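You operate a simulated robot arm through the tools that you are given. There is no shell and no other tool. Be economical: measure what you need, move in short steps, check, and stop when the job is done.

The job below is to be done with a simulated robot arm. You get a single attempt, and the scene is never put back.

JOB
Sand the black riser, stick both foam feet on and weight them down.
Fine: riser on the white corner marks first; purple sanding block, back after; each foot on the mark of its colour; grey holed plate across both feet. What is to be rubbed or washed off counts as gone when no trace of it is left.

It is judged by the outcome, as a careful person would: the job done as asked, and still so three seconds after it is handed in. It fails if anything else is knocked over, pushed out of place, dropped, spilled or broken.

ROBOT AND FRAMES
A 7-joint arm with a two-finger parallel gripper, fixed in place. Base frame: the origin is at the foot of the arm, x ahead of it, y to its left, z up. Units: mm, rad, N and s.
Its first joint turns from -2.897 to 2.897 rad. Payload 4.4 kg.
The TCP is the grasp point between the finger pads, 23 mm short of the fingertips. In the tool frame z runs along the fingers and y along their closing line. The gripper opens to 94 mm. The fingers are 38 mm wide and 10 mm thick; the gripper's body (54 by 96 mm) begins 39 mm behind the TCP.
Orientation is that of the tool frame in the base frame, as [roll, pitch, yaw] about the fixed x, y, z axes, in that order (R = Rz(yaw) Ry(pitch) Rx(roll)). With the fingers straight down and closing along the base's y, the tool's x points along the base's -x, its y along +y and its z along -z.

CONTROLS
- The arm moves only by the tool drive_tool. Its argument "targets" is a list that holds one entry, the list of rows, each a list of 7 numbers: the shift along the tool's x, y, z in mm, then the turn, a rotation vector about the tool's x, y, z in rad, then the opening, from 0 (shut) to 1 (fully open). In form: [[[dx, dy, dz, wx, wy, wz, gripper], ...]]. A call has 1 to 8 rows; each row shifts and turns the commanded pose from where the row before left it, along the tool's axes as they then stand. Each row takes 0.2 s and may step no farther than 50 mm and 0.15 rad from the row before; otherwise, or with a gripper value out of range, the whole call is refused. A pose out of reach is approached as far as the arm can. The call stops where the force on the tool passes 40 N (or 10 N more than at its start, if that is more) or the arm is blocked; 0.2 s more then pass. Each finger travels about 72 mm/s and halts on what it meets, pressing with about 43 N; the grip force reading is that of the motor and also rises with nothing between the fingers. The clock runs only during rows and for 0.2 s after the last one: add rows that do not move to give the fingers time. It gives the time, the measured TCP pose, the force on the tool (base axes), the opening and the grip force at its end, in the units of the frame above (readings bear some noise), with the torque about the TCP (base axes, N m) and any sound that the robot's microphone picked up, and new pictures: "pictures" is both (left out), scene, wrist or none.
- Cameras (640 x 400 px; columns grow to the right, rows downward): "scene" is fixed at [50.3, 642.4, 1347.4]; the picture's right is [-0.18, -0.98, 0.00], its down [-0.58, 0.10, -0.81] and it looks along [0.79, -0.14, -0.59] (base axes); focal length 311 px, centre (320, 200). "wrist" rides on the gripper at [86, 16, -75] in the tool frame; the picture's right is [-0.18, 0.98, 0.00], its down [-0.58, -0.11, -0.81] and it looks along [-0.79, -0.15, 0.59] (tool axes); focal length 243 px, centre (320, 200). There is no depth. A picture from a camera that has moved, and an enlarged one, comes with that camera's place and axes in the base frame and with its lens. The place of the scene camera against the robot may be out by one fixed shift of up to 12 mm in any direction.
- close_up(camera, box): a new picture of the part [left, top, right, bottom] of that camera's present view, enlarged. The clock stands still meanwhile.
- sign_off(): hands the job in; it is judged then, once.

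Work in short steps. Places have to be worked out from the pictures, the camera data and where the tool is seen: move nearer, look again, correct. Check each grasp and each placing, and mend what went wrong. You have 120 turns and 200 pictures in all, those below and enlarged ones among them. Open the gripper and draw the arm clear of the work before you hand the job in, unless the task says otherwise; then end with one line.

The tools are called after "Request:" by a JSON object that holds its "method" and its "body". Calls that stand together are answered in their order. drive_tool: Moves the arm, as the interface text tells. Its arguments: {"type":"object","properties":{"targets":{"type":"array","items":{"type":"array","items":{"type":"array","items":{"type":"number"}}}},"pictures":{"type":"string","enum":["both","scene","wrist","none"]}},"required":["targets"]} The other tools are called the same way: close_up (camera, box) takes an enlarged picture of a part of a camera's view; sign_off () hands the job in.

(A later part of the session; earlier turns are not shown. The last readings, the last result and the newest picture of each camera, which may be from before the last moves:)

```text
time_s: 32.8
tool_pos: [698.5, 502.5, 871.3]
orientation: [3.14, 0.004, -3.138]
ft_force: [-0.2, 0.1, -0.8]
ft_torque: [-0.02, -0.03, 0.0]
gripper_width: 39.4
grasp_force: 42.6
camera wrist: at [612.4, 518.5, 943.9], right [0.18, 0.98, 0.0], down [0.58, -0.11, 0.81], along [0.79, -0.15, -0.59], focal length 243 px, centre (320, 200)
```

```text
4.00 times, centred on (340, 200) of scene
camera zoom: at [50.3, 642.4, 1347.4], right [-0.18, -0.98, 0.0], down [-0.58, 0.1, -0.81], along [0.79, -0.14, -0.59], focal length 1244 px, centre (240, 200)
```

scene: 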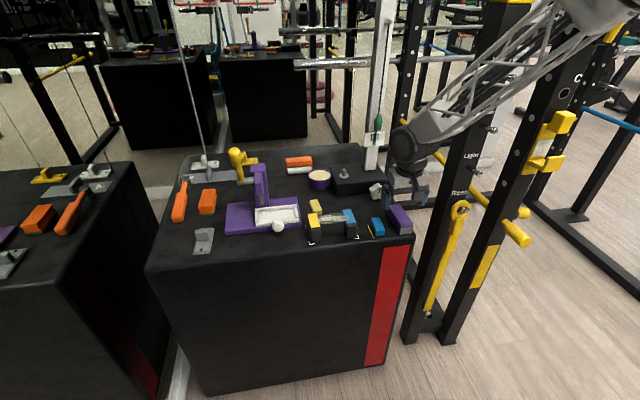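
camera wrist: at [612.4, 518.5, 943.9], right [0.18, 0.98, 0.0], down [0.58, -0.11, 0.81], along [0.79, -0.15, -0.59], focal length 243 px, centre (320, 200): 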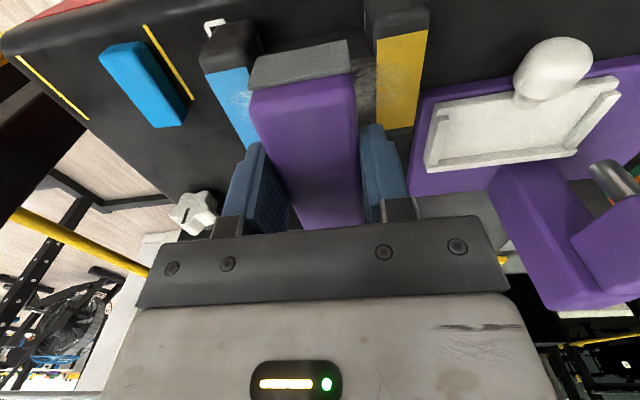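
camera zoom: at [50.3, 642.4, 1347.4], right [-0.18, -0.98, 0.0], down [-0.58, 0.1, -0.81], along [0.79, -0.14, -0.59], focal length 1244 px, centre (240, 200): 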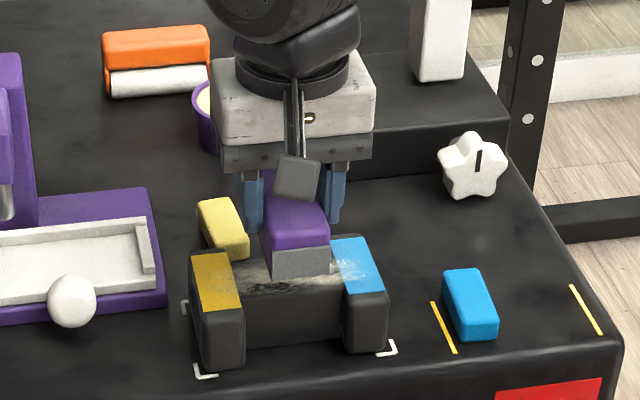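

It's over the web. I lower in shrinking steps till light contact.

Request:
{"method": "drive_tool", "body": {"targets": [[[0, 0, 12, 0, 0, 0, 0], [0, 0, 12, 0, 0, 0, 0], [0, 0, 5, 0, 0, 0, 0], [0, 0, 0, 0, 0, 0, 0]]], "pictures": "none"}}

Request:
{"method": "close_up", "body": {"camera": "scene", "box": [300, 180, 380, 240]}}

```text
time_s: 33.8
tool_pos: [698.2, 502.1, 841.1]
orientation: [3.141, 0.003, -3.139]
ft_force: [0.3, 0.4, -0.4]
ft_torque: [-0.02, 0.02, 0.01]
gripper_width: 39.2
grasp_force: 43.1
```

```text
6.67 times, centred on (340, 210) of scene
camera zoom: at [50.3, 642.4, 1347.4], right [-0.18, -0.98, 0.0], down [-0.58, 0.1, -0.81], along [0.79, -0.14, -0.59], focal length 2073 px, centre (187, 133)
```

zoom: 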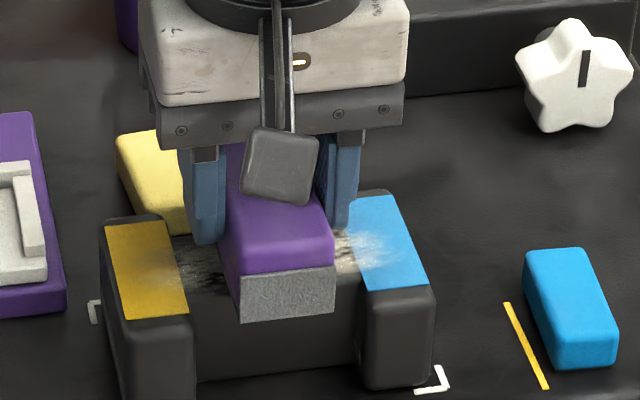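

Not touching yet; a few more small steps down.

Request:
{"method": "drive_tool", "body": {"targets": [[[0, 0, 2, 0, 0, 0, 0], [0, 0, 1.5, 0, 0, 0, 0], [0, 0, 1, 0, 0, 0, 0], [0, 0, 0, 0, 0, 0, 0]]], "pictures": "none"}}

Request:
{"method": "drive_tool", "body": {"targets": [[[0, 0, 1, 0, 0, 0, 0], [0, 0, 1, 0, 0, 0, 0], [0, 0, 0, 0, 0, 0, 0]]], "pictures": "none"}}

```text
time_s: 34.8
tool_pos: [699.9, 502.4, 836.1]
orientation: [3.141, 0.003, -3.141]
ft_force: [-0.3, 0.0, -0.7]
ft_torque: [-0.02, -0.01, 0.01]
gripper_width: 39.4
grasp_force: 42.9
```

```text
time_s: 35.6
tool_pos: [698.2, 502.9, 837.9]
orientation: [3.139, 0.006, -3.141]
ft_force: [-5.5, 0.7, 22.0]
ft_torque: [-0.12, 0.32, -0.05]
gripper_width: 39.4
grasp_force: 43.1
```

Contact at 22 N. First strokes of ±15 mm along the web.

Request:
{"method": "drive_tool", "body": {"targets": [[[0, 8, 0, 0, 0, 0, 0], [0, 7, 0, 0, 0, 0, 0], [0, -10, 0, 0, 0, 0, 0], [0, -10, 0, 0, 0, 0, 0], [0, -10, 0, 0, 0, 0, 0], [0, 10, 0, 0, 0, 0, 0], [0, 5, 0, 0, 0, 0, 0], [0, 0, 0, 0, 0, 0, 0]]], "pictures": "none"}}

Request:
{"method": "close_up", "body": {"camera": "scene", "box": [300, 180, 380, 240]}}

```text
time_s: 37.3
tool_pos: [700.1, 503.3, 835.8]
orientation: [3.139, 0.006, -3.141]
ft_force: [0.7, 0.4, 5.7]
ft_torque: [0.01, 0.06, 0.0]
gripper_width: 39.1
grasp_force: 43.3
stopped in row 8: the force on the tool passed its limit at 42 N (the readings are from after the stop); the commanded pose is now the measured one
```

```text
6.67 times, centred on (340, 210) of scene
camera zoom: at [50.3, 642.4, 1347.4], right [-0.18, -0.98, 0.0], down [-0.58, 0.1, -0.81], along [0.79, -0.14, -0.59], focal length 2073 px, centre (187, 133)
```

zoom: 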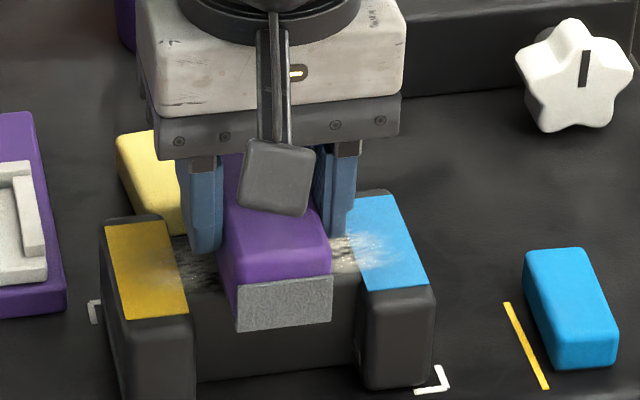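

Contact is light now; I stroke wider (±32 mm) with about 10–15 N to reach the dust on the pads.

Request:
{"method": "drive_tool", "body": {"targets": [[[0, 10, 0.5, 0, 0, 0, 0], [0, 12, 0, 0, 0, 0, 0], [0, 10, 0, 0, 0, 0, 0], [0, -16, 0, 0, 0, 0, 0], [0, -16, 0, 0, 0, 0, 0], [0, -16, 0, 0, 0, 0, 0], [0, -16, 0, 0, 0, 0, 0], [0, 0, 0, 0, 0, 0, 0]]], "pictures": "none"}}

Request:
{"method": "close_up", "body": {"camera": "scene", "box": [300, 180, 380, 240]}}

```text
time_s: 39.1
tool_pos: [700.5, 470.2, 835.3]
orientation: [3.136, 0.005, -3.139]
ft_force: [-2.1, 10.7, 30.2]
ft_torque: [0.05, 0.49, -0.12]
gripper_width: 39.7
grasp_force: 43.2
```

```text
6.67 times, centred on (340, 210) of scene
camera zoom: at [50.3, 642.4, 1347.4], right [-0.18, -0.98, 0.0], down [-0.58, 0.1, -0.81], along [0.79, -0.14, -0.59], focal length 2073 px, centre (187, 133)
```

zoom: 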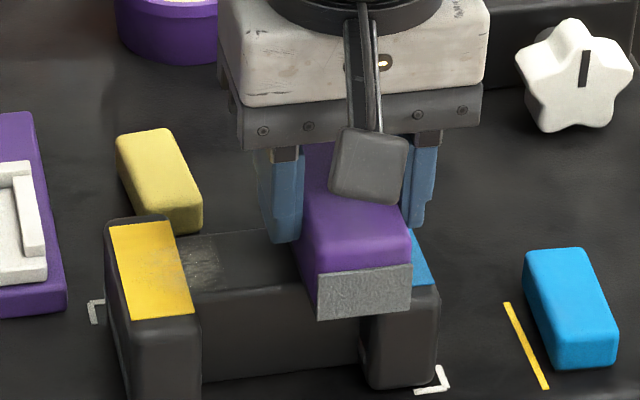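

The chalk is coming off quickly. The riser may have crept a millimetre, so I stroke back to the left with a bit less force.

Request:
{"method": "drive_tool", "body": {"targets": [[[0, 12, -0.8, 0, 0, 0, 0], [0, 16, 0, 0, 0, 0, 0], [0, 16, 0, 0, 0, 0, 0], [0, 14, 0, 0, 0, 0, 0], [0, 8, 0, 0, 0, 0, 0], [0, -10, 0, 0, 0, 0, 0], [0, 10, 0, 0, 0, 0, 0], [0, 0, 0, 0, 0, 0, 0]]], "pictures": "none"}}

Request:
{"method": "close_up", "body": {"camera": "scene", "box": [300, 180, 380, 240]}}

```text
time_s: 40.3
tool_pos: [699.2, 531.0, 835.9]
orientation: [-3.14, 0.002, 3.141]
ft_force: [-5.5, -15.0, 12.5]
ft_torque: [-0.31, 0.09, -0.29]
gripper_width: 39.2
grasp_force: 42.6
stopped in row 5: the force on the tool passed its limit at 56 N (the readings are from after the stop); the commanded pose is now the measured one
```

```text
6.67 times, centred on (340, 210) of scene
camera zoom: at [50.3, 642.4, 1347.4], right [-0.18, -0.98, 0.0], down [-0.58, 0.1, -0.81], along [0.79, -0.14, -0.59], focal length 2073 px, centre (187, 133)
```

zoom: 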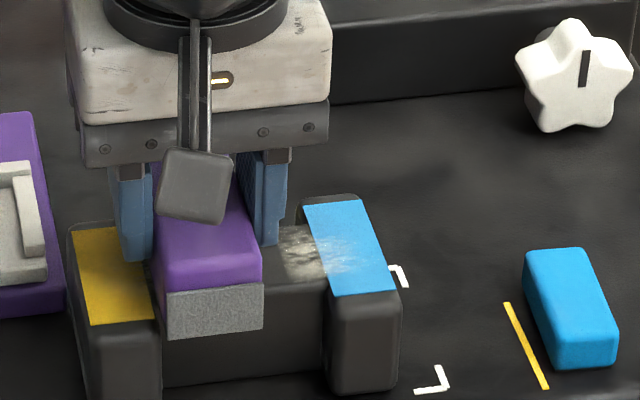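

The block caught the yellow end and dragged the riser ~13 mm left. I stroke back toward the blue side, which should sand there and push it back.

Request:
{"method": "drive_tool", "body": {"targets": [[[0, -8, 0, 0, 0, 0, 0], [0, -12, 0, 0, 0, 0, 0], [0, -12, 0, 0, 0, 0, 0], [0, -8, 0, 0, 0, 0, 0], [0, 0, 0, 0, 0, 0, 0]]], "pictures": "none"}}

Request:
{"method": "close_up", "body": {"camera": "scene", "box": [300, 180, 380, 240]}}

```text
time_s: 41.5
tool_pos: [699.2, 492.4, 837.2]
orientation: [-3.14, 0.003, 3.141]
ft_force: [3.2, 5.0, 17.0]
ft_torque: [0.18, -0.41, 0.07]
gripper_width: 39.2
grasp_force: 42.9
```

```text
6.67 times, centred on (340, 210) of scene
camera zoom: at [50.3, 642.4, 1347.4], right [-0.18, -0.98, 0.0], down [-0.58, 0.1, -0.81], along [0.79, -0.14, -0.59], focal length 2073 px, centre (187, 133)
```

zoom: 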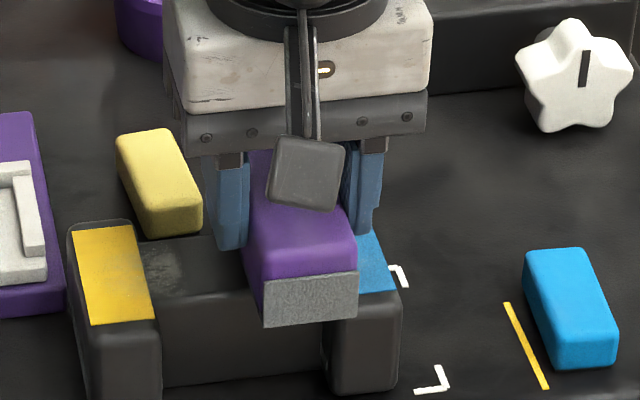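

The riser stayed put and the blue side looks clean; faint traces remain near yellow. I go over both ends again, stopping short of the yellow edge.

Request:
{"method": "drive_tool", "body": {"targets": [[[0, -10, 0, 0, 0, 0, 0], [0, 12, 0, 0, 0, 0, 0], [0, 12, 0, 0, 0, 0, 0], [0, 12, 0, 0, 0, 0, 0], [0, 10, 0, 0, 0, 0, 0], [0, -10, 0, 0, 0, 0, 0], [0, 9, 0, 0, 0, 0, 0], [0, -9, 0, 0, 0, 0, 0]]], "pictures": "none"}}

Request:
{"method": "drive_tool", "body": {"targets": [[[0, -6, -5, 0, 0, 0, 0], [0, 0, -20, 0, 0, 0, 0], [45, 0, -10, 0, 0, 0, 0], [45, 0, 0, 0, 0, 0, 0], [0, 0, 0, 0, 0, 0, 0]]], "pictures": "none"}}

Request:
{"method": "close_up", "body": {"camera": "scene", "box": [300, 180, 380, 240]}}

```text
time_s: 43.3
tool_pos: [699.9, 517.8, 836.1]
orientation: [-3.139, 0.001, -3.141]
ft_force: [0.5, 2.2, 3.9]
ft_torque: [0.09, -0.13, 0.04]
gripper_width: 39.2
grasp_force: 42.5
```

```text
time_s: 44.5
tool_pos: [609.3, 511.1, 873.3]
orientation: [3.141, 0.003, -3.141]
ft_force: [0.5, -0.2, -2.1]
ft_torque: [0.01, 0.02, -0.04]
gripper_width: 39.6
grasp_force: 43.2
```

```text
6.67 times, centred on (340, 210) of scene
camera zoom: at [50.3, 642.4, 1347.4], right [-0.18, -0.98, 0.0], down [-0.58, 0.1, -0.81], along [0.79, -0.14, -0.59], focal length 2073 px, centre (187, 133)
```

zoom: 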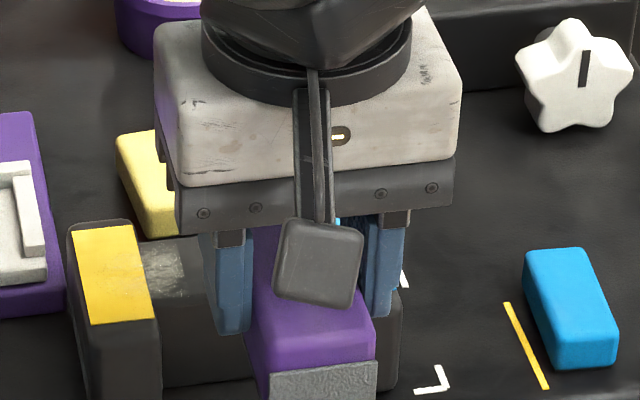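

The arm hides the web; I raise and step aside to see it.

Request:
{"method": "drive_tool", "body": {"targets": [[[0, -20, -30, 0, 0, 0, 0], [0, -40, -30, 0, 0, 0, 0], [0, -40, -10, 0, 0, 0, 0], [0, 0, 0, 0, 0, 0, 0]]], "pictures": "wrist"}}

Request:
{"method": "close_up", "body": {"camera": "scene", "box": [300, 190, 364, 238]}}

```text
time_s: 45.5
tool_pos: [610.8, 408.6, 938.3]
orientation: [3.141, 0.001, -3.141]
ft_force: [0.3, 0.4, -0.2]
ft_torque: [0.02, -0.01, 0.02]
gripper_width: 39.3
grasp_force: 43.0
camera wrist: at [525.1, 425.6, 1011.6], right [0.18, 0.98, 0.0], down [0.58, -0.11, 0.81], along [0.79, -0.15, -0.59], focal length 243 px, centre (320, 200)
```

wrist: 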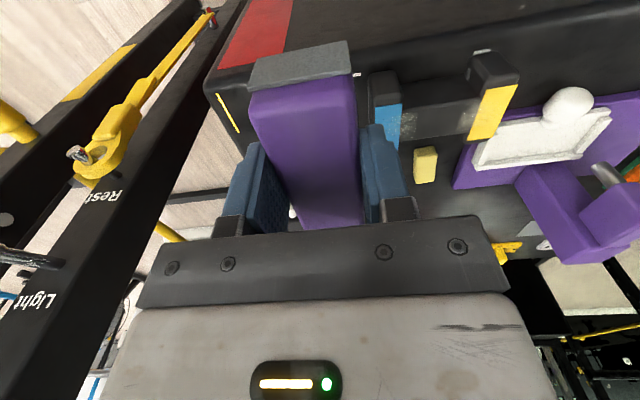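

```text
8.33 times, centred on (332, 214) of scene
camera zoom: at [50.3, 642.4, 1347.4], right [-0.18, -0.98, 0.0], down [-0.58, 0.1, -0.81], along [0.79, -0.14, -0.59], focal length 2591 px, centre (220, 83)
```

zoom: 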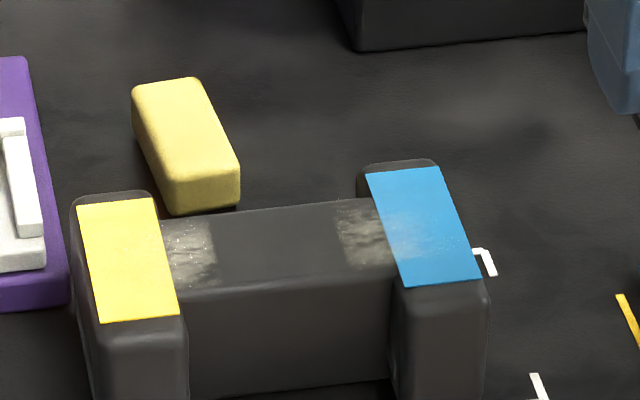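

Patches remain at both web ends and a little on the blue pad. I return for concentrated short strokes at each end, first the yellow end.

Request:
{"method": "drive_tool", "body": {"targets": [[[-44, 50, 0, 0, 0, 0, 0], [-44, 45, 20, 0, 0, 0, 0], [0, 20, 40, 0, 0, 0, 0], [0, 0, 30, 0, 0, 0, 0], [0, 0, 8, 0, 0, 0, 0], [0, 0, 0, 0, 0, 0, 0]]], "pictures": "none"}}

```text
refused: row 1 steps farther than a row can; nothing moved
```

Steps were too long; I split them.

Request:
{"method": "drive_tool", "body": {"targets": [[[-30, 30, 0, 0, 0, 0, 0], [-30, 35, 5, 0, 0, 0, 0], [-28, 35, 15, 0, 0, 0, 0], [0, 15, 40, 0, 0, 0, 0], [0, 0, 30, 0, 0, 0, 0], [0, 0, 8, 0, 0, 0, 0], [0, 0, 0, 0, 0, 0, 0]]], "pictures": "none"}}

```text
time_s: 47.1
tool_pos: [697.9, 526.2, 843.2]
orientation: [3.14, 0.001, -3.14]
ft_force: [-0.1, 0.8, -0.8]
ft_torque: [0.0, -0.02, 0.0]
gripper_width: 39.5
grasp_force: 42.8
```

Now lower to contact and make short strokes between y≈512 and 529.

Request:
{"method": "drive_tool", "body": {"targets": [[[0, -4, 4, 0, 0, 0, 0], [0, 0, 3, 0, 0, 0, 0], [0, 0, 1, 0, 0, 0, 0], [0, 0, 1, 0, 0, 0, 0], [0, 0, 0, 0, 0, 0, 0]]], "pictures": "none"}}

Request:
{"method": "drive_tool", "body": {"targets": [[[0, -8, 0, 0, 0, 0, 0], [0, 12, 0, 0, 0, 0, 0], [0, -12, 0, 0, 0, 0, 0], [0, 12, 0, 0, 0, 0, 0], [0, -12, 0, 0, 0, 0, 0], [0, 12, 0, 0, 0, 0, 0], [0, -12, 0, 0, 0, 0, 0], [0, 0, 0, 0, 0, 0, 0]]], "pictures": "none"}}

Request:
{"method": "close_up", "body": {"camera": "scene", "box": [300, 190, 364, 238]}}

```text
time_s: 48.3
tool_pos: [698.2, 523.3, 835.8]
orientation: [3.141, 0.004, 3.14]
ft_force: [-3.3, -4.2, 26.8]
ft_torque: [-0.19, 0.15, -0.02]
gripper_width: 39.4
grasp_force: 43.5
```

```text
time_s: 49.2
tool_pos: [699.6, 515.7, 836.0]
orientation: [3.141, 0.003, 3.141]
ft_force: [0.4, -0.2, 3.6]
ft_torque: [0.11, 0.08, 0.01]
gripper_width: 39.5
grasp_force: 43.1
stopped in row 4: the force on the tool passed its limit at 46 N (the readings are from after the stop); the commanded pose is now the measured one
```

```text
8.33 times, centred on (332, 214) of scene
camera zoom: at [50.3, 642.4, 1347.4], right [-0.18, -0.98, 0.0], down [-0.58, 0.1, -0.81], along [0.79, -0.14, -0.59], focal length 2591 px, centre (220, 83)
```

zoom: 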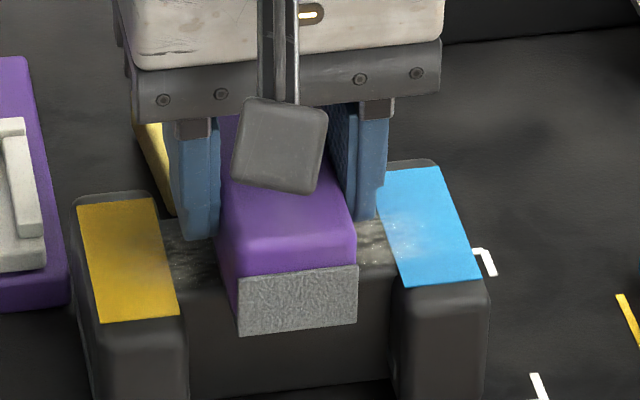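

Force spikes come from fast reversals; I use smaller steps with lighter pressure, reaching right up to the yellow edge.

Request:
{"method": "drive_tool", "body": {"targets": [[[0, 6, 0.3, 0, 0, 0, 0], [0, 6, 0, 0, 0, 0, 0], [0, 4, 0, 0, 0, 0, 0], [0, -5, 0, 0, 0, 0, 0], [0, -5, 0, 0, 0, 0, 0], [0, 5, 0, 0, 0, 0, 0], [0, 5, 0, 0, 0, 0, 0], [0, -5, 0, 0, 0, 0, 0]]], "pictures": "none"}}

Request:
{"method": "drive_tool", "body": {"targets": [[[0, 6, 0, 0, 0, 0, 0], [0, -6, 0, 0, 0, 0, 0], [0, 6, 0, 0, 0, 0, 0], [0, -6, 0, 0, 0, 0, 0], [0, -8, 0, 0, 0, 0, 0], [0, -8, 0, 0, 0, 0, 0], [0, -8, 0, 0, 0, 0, 0], [0, -8, 0, 0, 0, 0, 0]]], "pictures": "none"}}

Request:
{"method": "close_up", "body": {"camera": "scene", "box": [300, 190, 364, 238]}}

```text
time_s: 50.8
tool_pos: [699.2, 531.5, 834.2]
orientation: [-3.141, 0.004, 3.14]
ft_force: [-4.6, -10.2, 10.5]
ft_torque: [-0.18, 0.12, -0.2]
gripper_width: 39.2
grasp_force: 43.5
stopped in row 8: the force on the tool passed its limit at 42 N (the readings are from after the stop); the commanded pose is now the measured one
```

```text
time_s: 52.6
tool_pos: [699.4, 498.9, 834.6]
orientation: [3.141, 0.004, 3.139]
ft_force: [-0.1, 2.8, 6.3]
ft_torque: [0.07, -0.13, 0.05]
gripper_width: 39.5
grasp_force: 43.2
```

```text
8.33 times, centred on (332, 214) of scene
camera zoom: at [50.3, 642.4, 1347.4], right [-0.18, -0.98, 0.0], down [-0.58, 0.1, -0.81], along [0.79, -0.14, -0.59], focal length 2591 px, centre (220, 83)
```

zoom: 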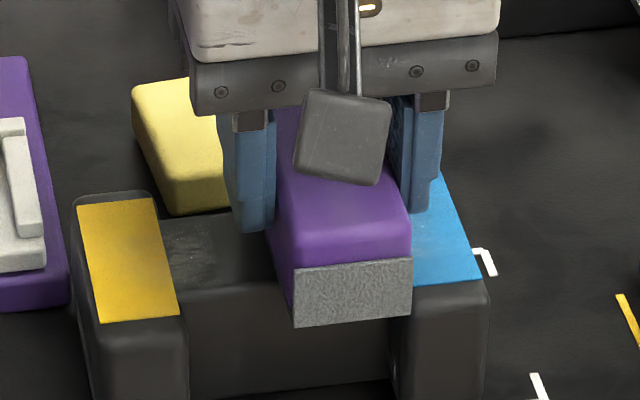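

The yellow end is almost clean. Now the blue end and the blue pad, in gentle short steps.

Request:
{"method": "drive_tool", "body": {"targets": [[[0, -5, 0, 0, 0, 0, 0], [0, 5, 0, 0, 0, 0, 0], [0, -5, 0, 0, 0, 0, 0], [0, 5, 0, 0, 0, 0, 0], [0, -6, 0, 0, 0, 0, 0], [0, -8, 0, 0, 0, 0, 0], [0, -8, 0, 0, 0, 0, 0], [0, -8, 0, 0, 0, 0, 0]]], "pictures": "none"}}

Request:
{"method": "close_up", "body": {"camera": "scene", "box": [300, 190, 364, 238]}}

```text
time_s: 54.4
tool_pos: [700.2, 470.3, 836.6]
orientation: [3.141, 0.003, -3.14]
ft_force: [-0.8, 4.3, 11.2]
ft_torque: [0.16, -0.05, 0.04]
gripper_width: 39.4
grasp_force: 43.0
```

```text
8.33 times, centred on (332, 214) of scene
camera zoom: at [50.3, 642.4, 1347.4], right [-0.18, -0.98, 0.0], down [-0.58, 0.1, -0.81], along [0.79, -0.14, -0.59], focal length 2591 px, centre (220, 83)
```

zoom: 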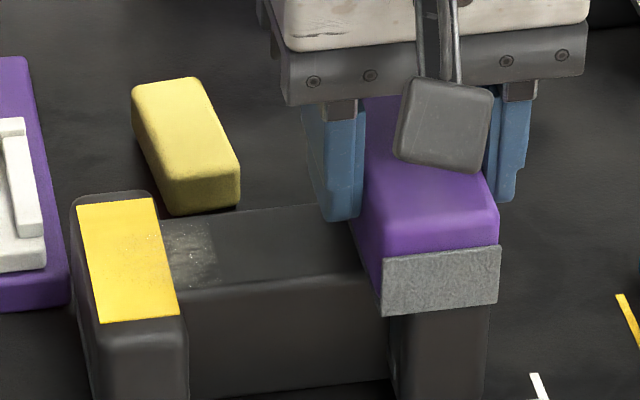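

The riser holds still. A few more short rubs on the blue pad, then return to the middle and lift.

Request:
{"method": "drive_tool", "body": {"targets": [[[0, 7, 0, 0, 0, 0, 0], [0, -7, 0, 0, 0, 0, 0], [0, 7, 0, 0, 0, 0, 0], [0, -7, 0, 0, 0, 0, 0], [0, 8, 0, 0, 0, 0, 0], [0, 8, 0, 0, 0, 0, 0], [0, 8, 0, 0, 0, 0, 0], [0, 8, 0, 0, 0, 0, 0]]], "pictures": "none"}}

Request:
{"method": "drive_tool", "body": {"targets": [[[0, -5, 0, 0, 0, 0, 0], [0, 6, 0, 0, 0, 0, 0], [0, 0, -8, 0, 0, 0, 0], [0, 20, -4, 0, 0, 0, 0], [0, 20, 0, 0, 0, 0, 0], [0, 16, 0, 0, 0, 0, 0], [0, 0, 0, 0, 0, 0, 0]]], "pictures": "none"}}

Request:
{"method": "close_up", "body": {"camera": "scene", "box": [300, 190, 364, 238]}}

```text
time_s: 56.2
tool_pos: [699.8, 500.3, 836.1]
orientation: [-3.141, 0.007, -3.14]
ft_force: [-0.1, -9.2, 26.7]
ft_torque: [-0.24, 0.08, 0.02]
gripper_width: 39.4
grasp_force: 42.8
```

```text
time_s: 57.8
tool_pos: [698.6, 558.1, 846.4]
orientation: [3.14, 0.003, 3.14]
ft_force: [-0.5, -0.1, -1.5]
ft_torque: [-0.03, 0.05, 0.0]
gripper_width: 39.5
grasp_force: 43.4
```

```text
8.33 times, centred on (332, 214) of scene
camera zoom: at [50.3, 642.4, 1347.4], right [-0.18, -0.98, 0.0], down [-0.58, 0.1, -0.81], along [0.79, -0.14, -0.59], focal length 2591 px, centre (220, 83)
```

zoom: 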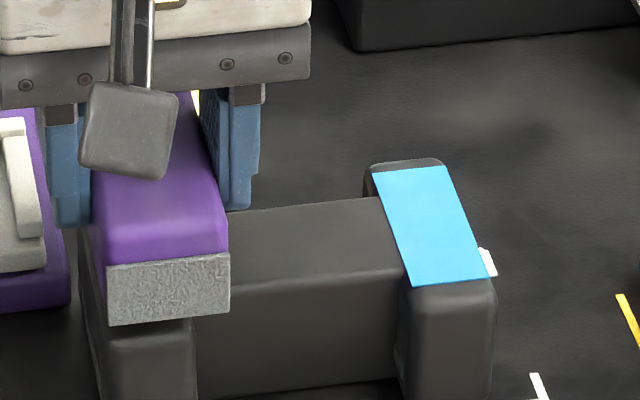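

Blue end and pad are clean. Now I lower onto the yellow end and rub, stroking inward.

Request:
{"method": "drive_tool", "body": {"targets": [[[0, 0, 6, 0, 0, 0, 0], [0, 0, 3, 0, 0, 0, 0], [0, 0, 1.5, 0, 0, 0, 0], [0, 0, 0, 0, 0, 0, 0]]], "pictures": "none"}}

Request:
{"method": "drive_tool", "body": {"targets": [[[0, -5, 0.5, 0, 0, 0, 0], [0, 5, 0, 0, 0, 0, 0], [0, -6, 0, 0, 0, 0, 0], [0, 6, 0, 0, 0, 0, 0], [0, -8, 0, 0, 0, 0, 0], [0, -8, 0, 0, 0, 0, 0], [0, -8, 0, 0, 0, 0, 0], [0, -6, 0, 0, 0, 0, 0]]], "pictures": "none"}}

Request:
{"method": "close_up", "body": {"camera": "scene", "box": [300, 190, 364, 238]}}

```text
time_s: 58.8
tool_pos: [699.9, 558.4, 836.5]
orientation: [-3.141, 0.002, 3.141]
ft_force: [0.1, 0.4, -0.7]
ft_torque: [-0.02, -0.04, -0.01]
gripper_width: 39.4
grasp_force: 43.5
```

```text
time_s: 60.6
tool_pos: [699.0, 527.6, 836.0]
orientation: [-3.14, 0.004, 3.14]
ft_force: [0.0, 0.4, -0.2]
ft_torque: [0.01, -0.01, 0.02]
gripper_width: 39.4
grasp_force: 43.4
```

```text
8.33 times, centred on (332, 214) of scene
camera zoom: at [50.3, 642.4, 1347.4], right [-0.18, -0.98, 0.0], down [-0.58, 0.1, -0.81], along [0.79, -0.14, -0.59], focal length 2591 px, centre (220, 83)
```

zoom: 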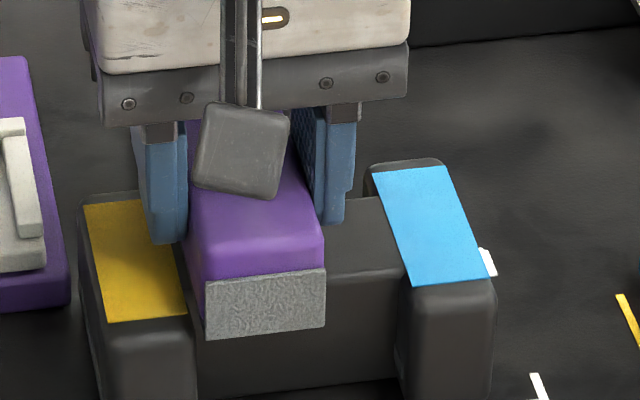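

There was no pressure on that pass. I press 1.5 mm lower here and rub the web end first.

Request:
{"method": "drive_tool", "body": {"targets": [[[0, -3, 1, 0, 0, 0, 0], [0, 0, 0.7, 0, 0, 0, 0], [0, 3, 0, 0, 0, 0, 0], [0, -5, 0, 0, 0, 0, 0], [0, 5, 0, 0, 0, 0, 0], [0, -5, 0, 0, 0, 0, 0], [0, 5, 0, 0, 0, 0, 0], [0, 0, 0, 0, 0, 0, 0]]], "pictures": "none"}}

Request:
{"method": "drive_tool", "body": {"targets": [[[0, -5, 0, 0, 0, 0, 0], [0, 5, 0, 0, 0, 0, 0], [0, 0, -6, 0, 0, 0, 0], [0, 14, 0, 0, 0, 0, 0], [0, 14, 0, 0, 0, 0, 0], [0, 0, 4, 0, 0, 0, 0], [0, 0, 1.5, 0, 0, 0, 0], [0, 0, 0.8, 0, 0, 0, 0]]], "pictures": "none"}}

```text
time_s: 62.4
tool_pos: [700.7, 528.3, 834.1]
orientation: [3.141, 0.003, 3.139]
ft_force: [1.9, -8.1, 23.4]
ft_torque: [-0.22, -0.06, -0.01]
gripper_width: 39.6
grasp_force: 42.9
```

```text
time_s: 64.2
tool_pos: [700.0, 557.5, 835.6]
orientation: [-3.141, 0.005, 3.141]
ft_force: [3.1, -2.5, 10.6]
ft_torque: [-0.12, 0.16, 0.09]
gripper_width: 39.5
grasp_force: 42.9
```

Now 11 N on the yellow end; I rub the pad and stroke inward with this pressure.

Request:
{"method": "drive_tool", "body": {"targets": [[[0, -6, 0, 0, 0, 0, 0], [0, 6, 0, 0, 0, 0, 0], [0, -6, 0, 0, 0, 0, 0], [0, 6, 0, 0, 0, 0, 0], [0, -7, 0, 0, 0, 0, 0], [0, -7, 0, 0, 0, 0, 0], [0, -7, 0, 0, 0, 0, 0], [0, -7, 0, 0, 0, 0, 0]]], "pictures": "none"}}

Request:
{"method": "drive_tool", "body": {"targets": [[[0, -8, 0, 0, 0, 0, 0], [0, -8, 0, 0, 0, 0, 0], [0, -8, 0, 0, 0, 0, 0], [0, 0, -10, 0, 0, 0, 0], [0, 0, -30, 0, 0, 0, 0], [0, -45, -10, 0, 0, 0, 0], [0, -45, 0, 0, 0, 0, 0], [0, -45, 0, 0, 0, 0, 0]]], "pictures": "wrist"}}

Request:
{"method": "close_up", "body": {"camera": "scene", "box": [300, 190, 364, 238]}}

```text
time_s: 66.0
tool_pos: [699.9, 527.9, 835.2]
orientation: [-3.141, 0.006, 3.14]
ft_force: [-0.7, 10.1, 29.0]
ft_torque: [0.42, 0.17, -0.07]
gripper_width: 39.4
grasp_force: 42.6
```

```text
time_s: 66.8
tool_pos: [700.3, 507.1, 834.7]
orientation: [3.14, 0.007, -3.141]
ft_force: [1.2, -0.2, 6.3]
ft_torque: [-0.14, 0.1, 0.01]
gripper_width: 39.0
grasp_force: 43.0
stopped in row 3: the force on the tool passed its limit at 42 N (the readings are from after the stop); the commanded pose is now the measured one
camera wrist: at [614.4, 523.5, 908.3], right [0.18, 0.98, 0.0], down [0.58, -0.11, 0.81], along [0.8, -0.15, -0.59], focal length 243 px, centre (320, 200)
```

wrist: 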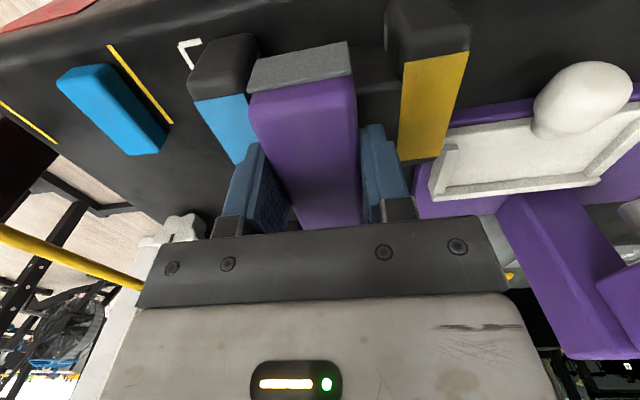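

```text
8.33 times, centred on (332, 214) of scene
camera zoom: at [50.3, 642.4, 1347.4], right [-0.18, -0.98, 0.0], down [-0.58, 0.1, -0.81], along [0.79, -0.14, -0.59], focal length 2591 px, centre (220, 83)
```

zoom: 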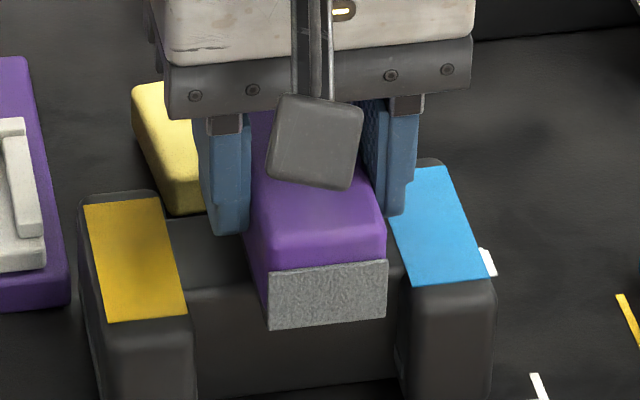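

The top looks clean. I lift away and check from both cameras before returning the block.

Request:
{"method": "drive_tool", "body": {"targets": [[[0, 0, -10, 0, 0, 0, 0], [0, -20, -30, 0, 0, 0, 0], [0, -35, -30, 0, 0, 0, 0], [10, -40, 0, 0, 0, 0, 0], [10, -40, 0, 0, 0, 0, 0], [0, 0, 0, 0, 0, 0, 0]]], "pictures": "none"}}

Request:
{"method": "close_up", "body": {"camera": "wrist", "box": [320, 0, 520, 125]}}

Request:
{"method": "close_up", "body": {"camera": "scene", "box": [300, 190, 364, 238]}}

```text
time_s: 68.2
tool_pos: [677.7, 370.5, 904.7]
orientation: [3.141, 0.006, 3.141]
ft_force: [0.8, 0.4, -1.1]
ft_torque: [0.0, 0.01, 0.0]
gripper_width: 39.6
grasp_force: 43.0
```

```text
3.20 times, centred on (420, 62) of wrist
camera zoom: at [591.9, 387.4, 978.4], right [0.18, 0.98, 0.0], down [0.58, -0.11, 0.81], along [0.8, -0.15, -0.59], focal length 776 px, centre (0, 640)
```

zoom: 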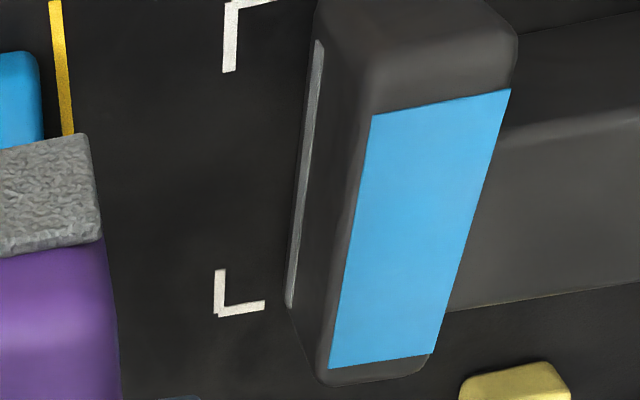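

```text
8.33 times, centred on (332, 214) of scene
camera zoom: at [50.3, 642.4, 1347.4], right [-0.18, -0.98, 0.0], down [-0.58, 0.1, -0.81], along [0.79, -0.14, -0.59], focal length 2591 px, centre (220, 83)
```

zoom: 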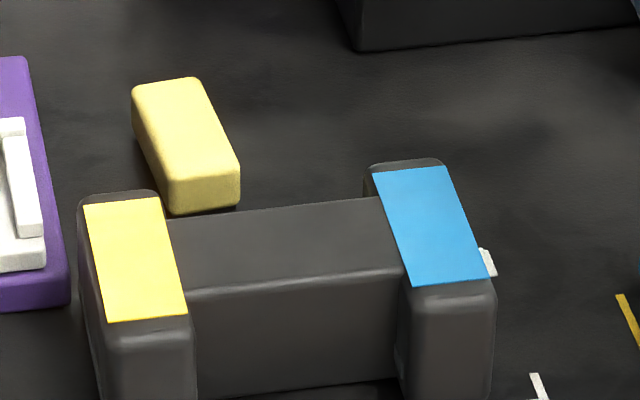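

The riser is clean everywhere. I carry the block back above its home (698.7, 298.3).

Request:
{"method": "drive_tool", "body": {"targets": [[[-10, -25, 0, 0, 0, 0, 0], [-11, -30, 10, 0, 0, 0, 0], [0, -17, 30, 0, 0, 0, 0], [0, 0, 30, 0, 0, 0, 0], [0, 0, 25, 0, 0, 0, 0], [0, 0, 10, 0, 0, 0, 0], [0, 0, 0, 0, 0, 0, 0]]], "pictures": "wrist"}}

Request:
{"method": "close_up", "body": {"camera": "scene", "box": [340, 160, 430, 250]}}

```text
time_s: 69.8
tool_pos: [700.4, 299.4, 798.8]
orientation: [-3.14, 0.008, -3.141]
ft_force: [-0.3, 0.1, -0.7]
ft_torque: [-0.03, 0.0, -0.01]
gripper_width: 39.2
grasp_force: 42.9
camera wrist: at [615.1, 315.4, 872.7], right [0.18, 0.98, 0.0], down [0.58, -0.11, 0.81], along [0.8, -0.15, -0.59], focal length 243 px, centre (320, 200)
```

wrist: 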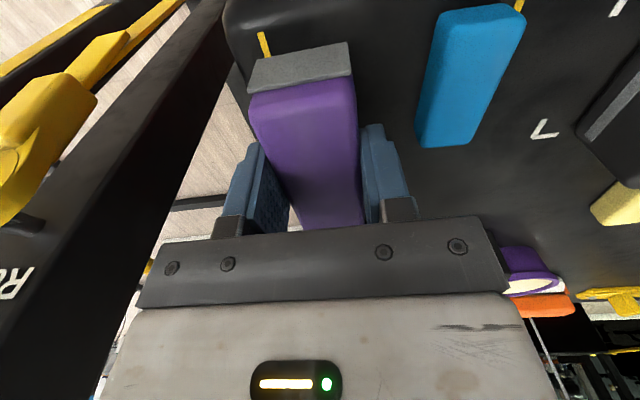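

```text
4.44 times, centred on (385, 205) of scene
camera zoom: at [50.3, 642.4, 1347.4], right [-0.18, -0.98, 0.0], down [-0.58, 0.1, -0.81], along [0.79, -0.14, -0.59], focal length 1382 px, centre (31, 178)
```

zoom: 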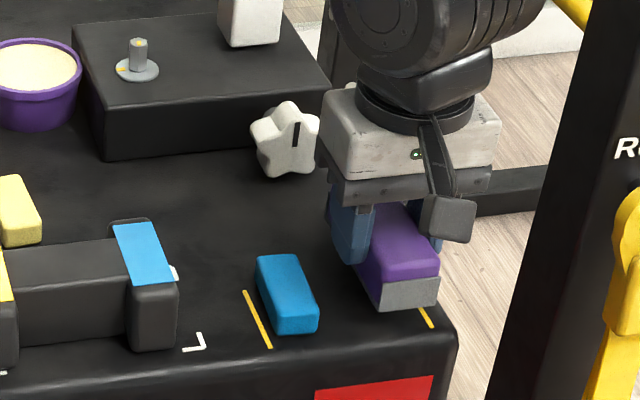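

Aligned with home; I lower the remaining ~12 mm to contact.

Request:
{"method": "drive_tool", "body": {"targets": [[[1, -1, 5, 0, 0, 0, 0], [0, 0, 4, 0, 0, 0, 0], [0, 0, 2, 0, 0, 0, 0], [0, 0, 1, 0, 0, 0, 0], [0, 0, 0, 0, 0, 0, 0]]], "pictures": "none"}}

Request:
{"method": "close_up", "body": {"camera": "scene", "box": [340, 160, 430, 250]}}

```text
time_s: 71.0
tool_pos: [700.5, 298.9, 785.9]
orientation: [3.139, 0.005, 3.141]
ft_force: [0.4, -0.7, -0.8]
ft_torque: [-0.01, 0.02, 0.03]
gripper_width: 39.0
grasp_force: 42.9
```

```text
4.44 times, centred on (385, 205) of scene
camera zoom: at [50.3, 642.4, 1347.4], right [-0.18, -0.98, 0.0], down [-0.58, 0.1, -0.81], along [0.79, -0.14, -0.59], focal length 1382 px, centre (31, 178)
```

zoom: 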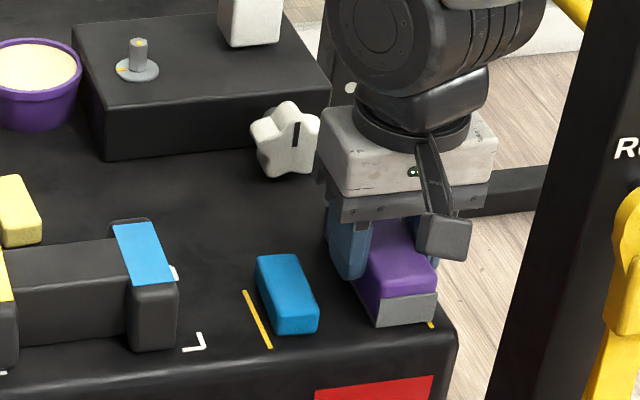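

Still a few millimetres up; continue down and then release.

Request:
{"method": "drive_tool", "body": {"targets": [[[0, 0, 1.5, 0, 0, 0, 0], [0, 0, 1.5, 0, 0, 0, 0], [0, 0, 0, 0, 0, 0, 0]]], "pictures": "none"}}

Request:
{"method": "close_up", "body": {"camera": "scene", "box": [340, 160, 430, 250]}}

```text
time_s: 71.8
tool_pos: [700.5, 299.2, 783.4]
orientation: [3.14, 0.006, 3.14]
ft_force: [-2.4, -2.1, 13.0]
ft_torque: [-0.21, 0.73, 0.07]
gripper_width: 39.3
grasp_force: 42.8
```

```text
4.44 times, centred on (385, 205) of scene
camera zoom: at [50.3, 642.4, 1347.4], right [-0.18, -0.98, 0.0], down [-0.58, 0.1, -0.81], along [0.79, -0.14, -0.59], focal length 1382 px, centre (31, 178)
```

zoom: 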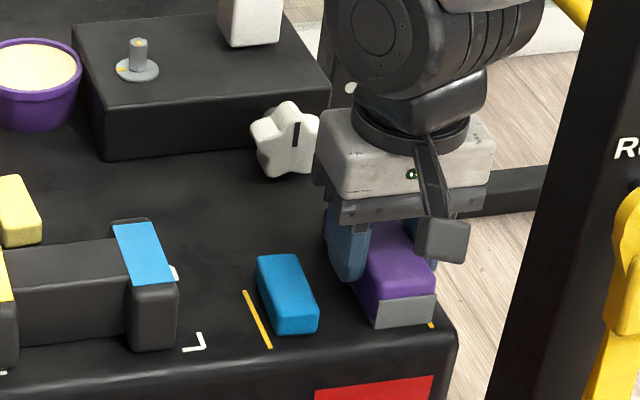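

Touching, but compared with the original it is ~3 mm too far left and ~4 mm too far back (it slipped a bit in the jaws). I lift slightly, correct, and set down.

Request:
{"method": "drive_tool", "body": {"targets": [[[0, 0, -3, 0, 0, 0, 0], [4, -3, 0, 0, 0, 0, 0], [0, 0, 1.5, 0, 0, 0, 0], [0, 0, 1, 0, 0, 0, 0], [0, 0, 0, 0, 0, 0, 0]]], "pictures": "none"}}

Request:
{"method": "close_up", "body": {"camera": "scene", "box": [340, 160, 430, 250]}}

```text
time_s: 73.0
tool_pos: [696.9, 296.4, 785.6]
orientation: [3.139, 0.005, -3.141]
ft_force: [0.7, -0.1, -1.1]
ft_torque: [-0.02, 0.0, -0.02]
gripper_width: 39.2
grasp_force: 43.0
```

```text
4.44 times, centred on (385, 205) of scene
camera zoom: at [50.3, 642.4, 1347.4], right [-0.18, -0.98, 0.0], down [-0.58, 0.1, -0.81], along [0.79, -0.14, -0.59], focal length 1382 px, centre (31, 178)
```

zoom: 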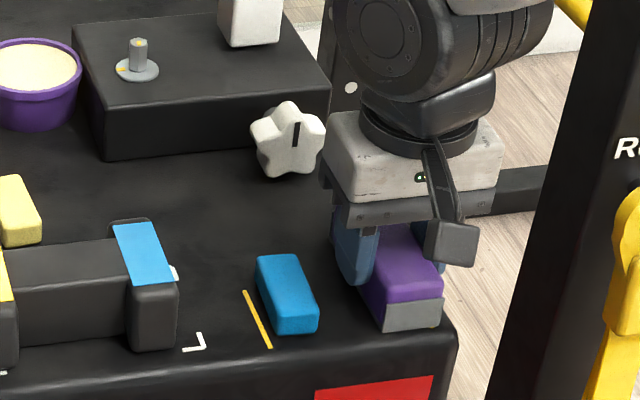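

Now within a millimetre or two of the original. I lower to touch, release and rise.

Request:
{"method": "drive_tool", "body": {"targets": [[[0, 1, 1.5, 0, 0, 0, 0], [0, 0, 0.5, 0, 0, 0, 0], [0, 0, 0, 0, 0, 0, 0.55], [0, 0, 0, 0, 0, 0, 0.55], [0, 0, -30, 0, 0, 0, 0.55], [0, 0, -40, 0, 0, 0, 0.55], [0, 0, -40, 0, 0, 0, 0.6], [0, 40, -20, 0, 0, 0, 0.6]]], "pictures": "wrist"}}

Request:
{"method": "close_up", "body": {"camera": "scene", "box": [340, 160, 430, 250]}}

```text
time_s: 74.8
tool_pos: [696.5, 337.6, 911.9]
orientation: [3.141, 0.005, -3.141]
ft_force: [0.4, -0.2, 0.2]
ft_torque: [-0.03, -0.01, 0.02]
gripper_width: 56.6
grasp_force: 0.1
camera wrist: at [610.5, 353.5, 985.6], right [0.18, 0.98, 0.0], down [0.58, -0.11, 0.81], along [0.8, -0.15, -0.59], focal length 243 px, centre (320, 200)
```

wrist: 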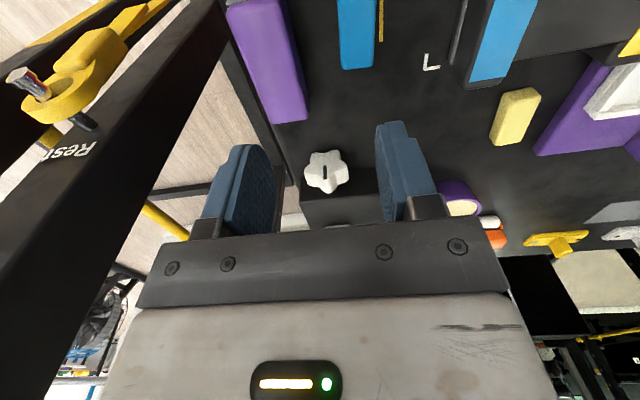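

```text
4.44 times, centred on (385, 205) of scene
camera zoom: at [50.3, 642.4, 1347.4], right [-0.18, -0.98, 0.0], down [-0.58, 0.1, -0.81], along [0.79, -0.14, -0.59], focal length 1382 px, centre (31, 178)
```

zoom: 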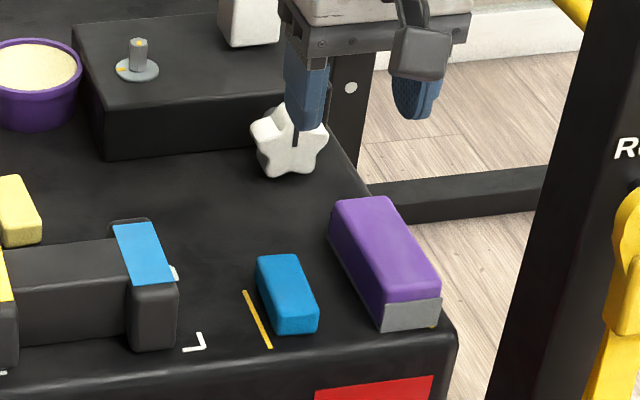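

The block is back at its place, and nothing else moved. Now I regrip the riser to shift it ~10 mm right, back inside the marks: move over and turn the gripper.

Request:
{"method": "drive_tool", "body": {"targets": [[[-1, 44, -10, 0, 0, 0, 0.6], [-1, 44, -10, 0, 0, 0, 0.6], [-1, 44, 0, 0, 0, 0, 0.6], [0, 42, 0, 0, 0, 0, 0.6], [0, 0, 0, 0, 0, -0.15, 0.6], [0, 0, 0, 0, 0, -0.15, 0.6], [0, 0, 0, 0, 0, -0.15, 0.6], [0, 0, 0, 0, 0, -0.15, 0.6]]], "pictures": "none"}}

Request:
{"method": "drive_tool", "body": {"targets": [[[0, 0, 0, 0, 0, -0.15, 0.6], [0, 0, 0, 0, 0, -0.15, 0.6], [0, 0, 0, 0, 0, -0.15, 0.6], [0, 0, 0, 0, 0, -0.15, 0.6], [0, 0, 0, 0, 0, -0.15, 0.6], [0, 0, 0, 0, 0, -0.15, 0.6], [0, 0, 0, 0, 0, -0.071, 0.6], [0, 0, 0, 0, 0, 0, 0.6]]], "pictures": "none"}}

Request:
{"method": "close_up", "body": {"camera": "wrist", "box": [160, 0, 480, 200]}}

```text
time_s: 76.6
tool_pos: [698.8, 511.3, 932.2]
orientation: [-3.141, 0.007, -2.54]
ft_force: [-0.2, -0.5, 0.0]
ft_torque: [0.03, 0.02, -0.03]
gripper_width: 56.4
grasp_force: 0.1
```

```text
time_s: 78.4
tool_pos: [697.7, 511.1, 933.1]
orientation: [-3.136, 0.002, -1.572]
ft_force: [0.2, 0.5, -0.5]
ft_torque: [-0.02, -0.06, -0.02]
gripper_width: 56.3
grasp_force: 0.0
```

```text
2.00 times, centred on (320, 100) of wrist
camera zoom: at [682.8, 424.3, 1007.1], right [-0.98, 0.18, -0.01], down [0.1, 0.58, 0.81], along [0.15, 0.79, -0.59], focal length 485 px, centre (320, 400)
```

zoom: 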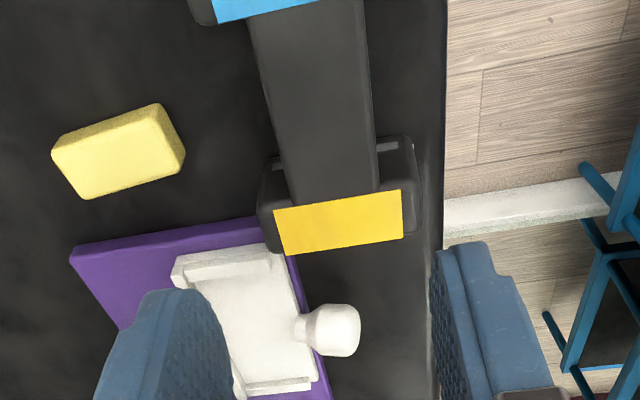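

The sanded top is spotless from here too. Riser centre now (699, 511); I lower over the web and grip.

Request:
{"method": "drive_tool", "body": {"targets": [[[0, -1, 40, 0, 0, 0, 0.62], [0, 0, 40, 0, 0, 0, 0.62], [0, 0, 35, 0, 0, 0, 0.62], [0, 0, 25, 0, 0, 0, 0.62], [0, 0, 12, 0, 0, 0, 0.62], [0, 0, 0, 0, 0, 0, 0.62]]], "pictures": "none"}}

Request:
{"method": "drive_tool", "body": {"targets": [[[0, 0, 0, 0, 0, 0, 0.2], [0, 0, 0, 0, 0, 0, 0], [0, 0, 0, 0, 0, 0, 0], [0, 0, 0, 0, 0, 0, 0], [0, 0, -2, 0, 0, 0, 0], [0, 0, -2, 0, 0, 0, 0], [0, 0, -1, 0, 0, 0, 0], [0, 0, 0, 0, 0, 0, 0]]], "pictures": "none"}}

Request:
{"method": "close_up", "body": {"camera": "scene", "box": [290, 180, 380, 250]}}

```text
time_s: 79.8
tool_pos: [700.0, 511.2, 782.6]
orientation: [-3.136, 0.001, -1.571]
ft_force: [0.7, 0.9, -0.1]
ft_torque: [0.01, -0.02, 0.03]
gripper_width: 58.2
grasp_force: 0.1
```

```text
time_s: 81.6
tool_pos: [700.9, 512.0, 786.8]
orientation: [-3.138, 0.001, -1.572]
ft_force: [0.3, 0.4, -3.6]
ft_torque: [-0.03, -0.03, 0.01]
gripper_width: 41.8
grasp_force: 42.2
```

```text
5.71 times, centred on (335, 215) of scene
camera zoom: at [50.3, 642.4, 1347.4], right [-0.18, -0.98, 0.0], down [-0.58, 0.1, -0.81], along [0.79, -0.14, -0.59], focal length 1777 px, centre (234, 114)
```

zoom: 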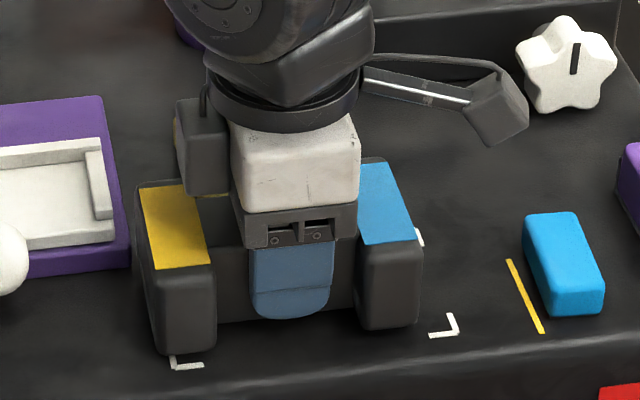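

Held. I shift it 12 mm right and lower to contact.

Request:
{"method": "drive_tool", "body": {"targets": [[[4, 0, 0, 0, 0, 0, 0], [5, 0, 0, 0, 0, 0, 0], [3, 0, 0, 0, 0, 0, 0], [0, 0, 2, 0, 0, 0, 0], [0, 0, 1.5, 0, 0, 0, 0], [0, 0, 0, 0, 0, 0, 0]]], "pictures": "none"}}

Request:
{"method": "close_up", "body": {"camera": "scene", "box": [290, 180, 380, 250]}}

```text
time_s: 83.0
tool_pos: [700.5, 500.5, 782.3]
orientation: [-3.136, 0.002, -1.572]
ft_force: [-0.4, -0.2, -1.3]
ft_torque: [-0.15, 0.1, -0.04]
gripper_width: 41.8
grasp_force: 43.4
```

```text
5.71 times, centred on (335, 215) of scene
camera zoom: at [50.3, 642.4, 1347.4], right [-0.18, -0.98, 0.0], down [-0.58, 0.1, -0.81], along [0.79, -0.14, -0.59], focal length 1777 px, centre (234, 114)
```

zoom: 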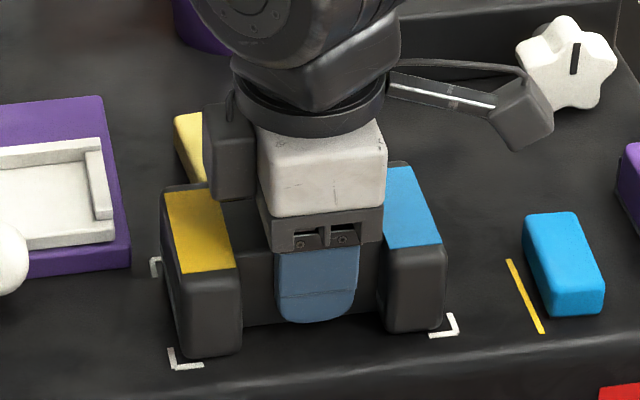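

Placement matches the marks. I release and rise, then look at it from above along with the yellow foot.

Request:
{"method": "drive_tool", "body": {"targets": [[[0, 0, 0.5, 0, 0, 0, 0], [0, 0, 0, 0, 0, 0, 0.62], [0, 0, 0, 0, 0, 0, 0.62], [0, 0, -30, 0, 0, 0, 0.62], [0, 0, -40, 0, 0, 0, 0.62], [0, 0, -40, 0, 0, 0, 0.8], [20, -45, 0, 0, 0, 0, 0.8], [0, -40, 0, 0, 0, 0, 0.8]]], "pictures": "wrist"}}

Request:
{"method": "close_up", "body": {"camera": "wrist", "box": [240, 0, 440, 200]}}

Request:
{"method": "close_up", "body": {"camera": "scene", "box": [290, 180, 380, 250]}}

```text
time_s: 84.8
tool_pos: [785.1, 476.3, 891.9]
orientation: [-3.136, 0.002, -1.572]
ft_force: [-0.3, -1.0, 0.5]
ft_torque: [0.0, 0.01, 0.04]
gripper_width: 75.0
grasp_force: 0.0
camera wrist: at [769.3, 389.8, 965.5], right [-0.98, 0.18, -0.01], down [0.1, 0.58, 0.81], along [0.15, 0.79, -0.59], focal length 243 px, centre (320, 200)
```

wrist: 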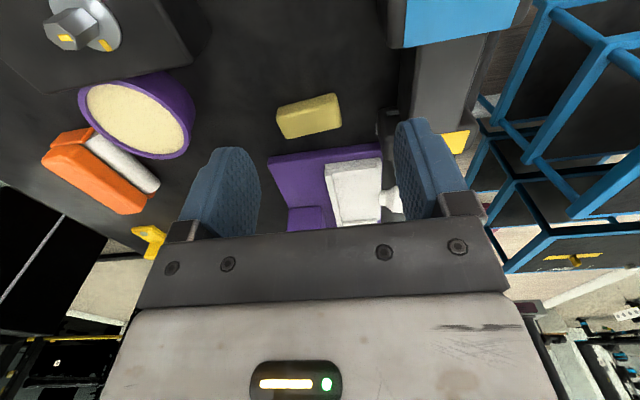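

```text
2.00 times, centred on (340, 100) of wrist
camera zoom: at [769.3, 389.8, 965.5], right [-0.98, 0.18, -0.01], down [0.1, 0.58, 0.81], along [0.15, 0.79, -0.59], focal length 485 px, centre (280, 400)
```

zoom: 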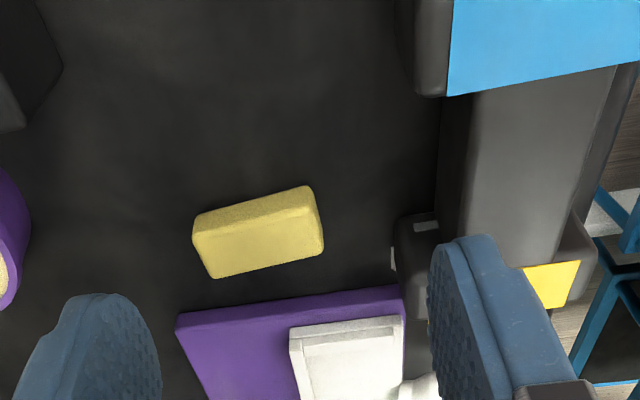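

```text
5.71 times, centred on (335, 215) of scene
camera zoom: at [50.3, 642.4, 1347.4], right [-0.18, -0.98, 0.0], down [-0.58, 0.1, -0.81], along [0.79, -0.14, -0.59], focal length 1777 px, centre (234, 114)
```

zoom: 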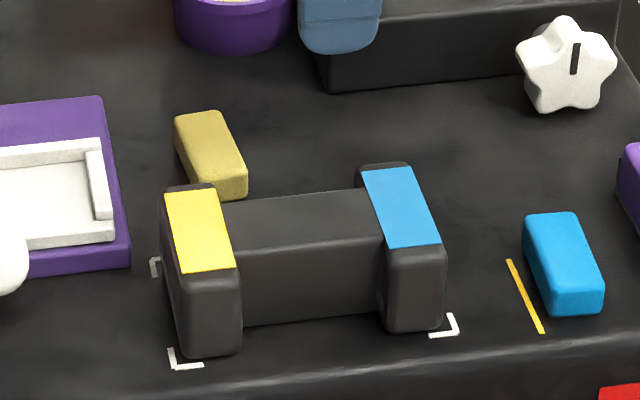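

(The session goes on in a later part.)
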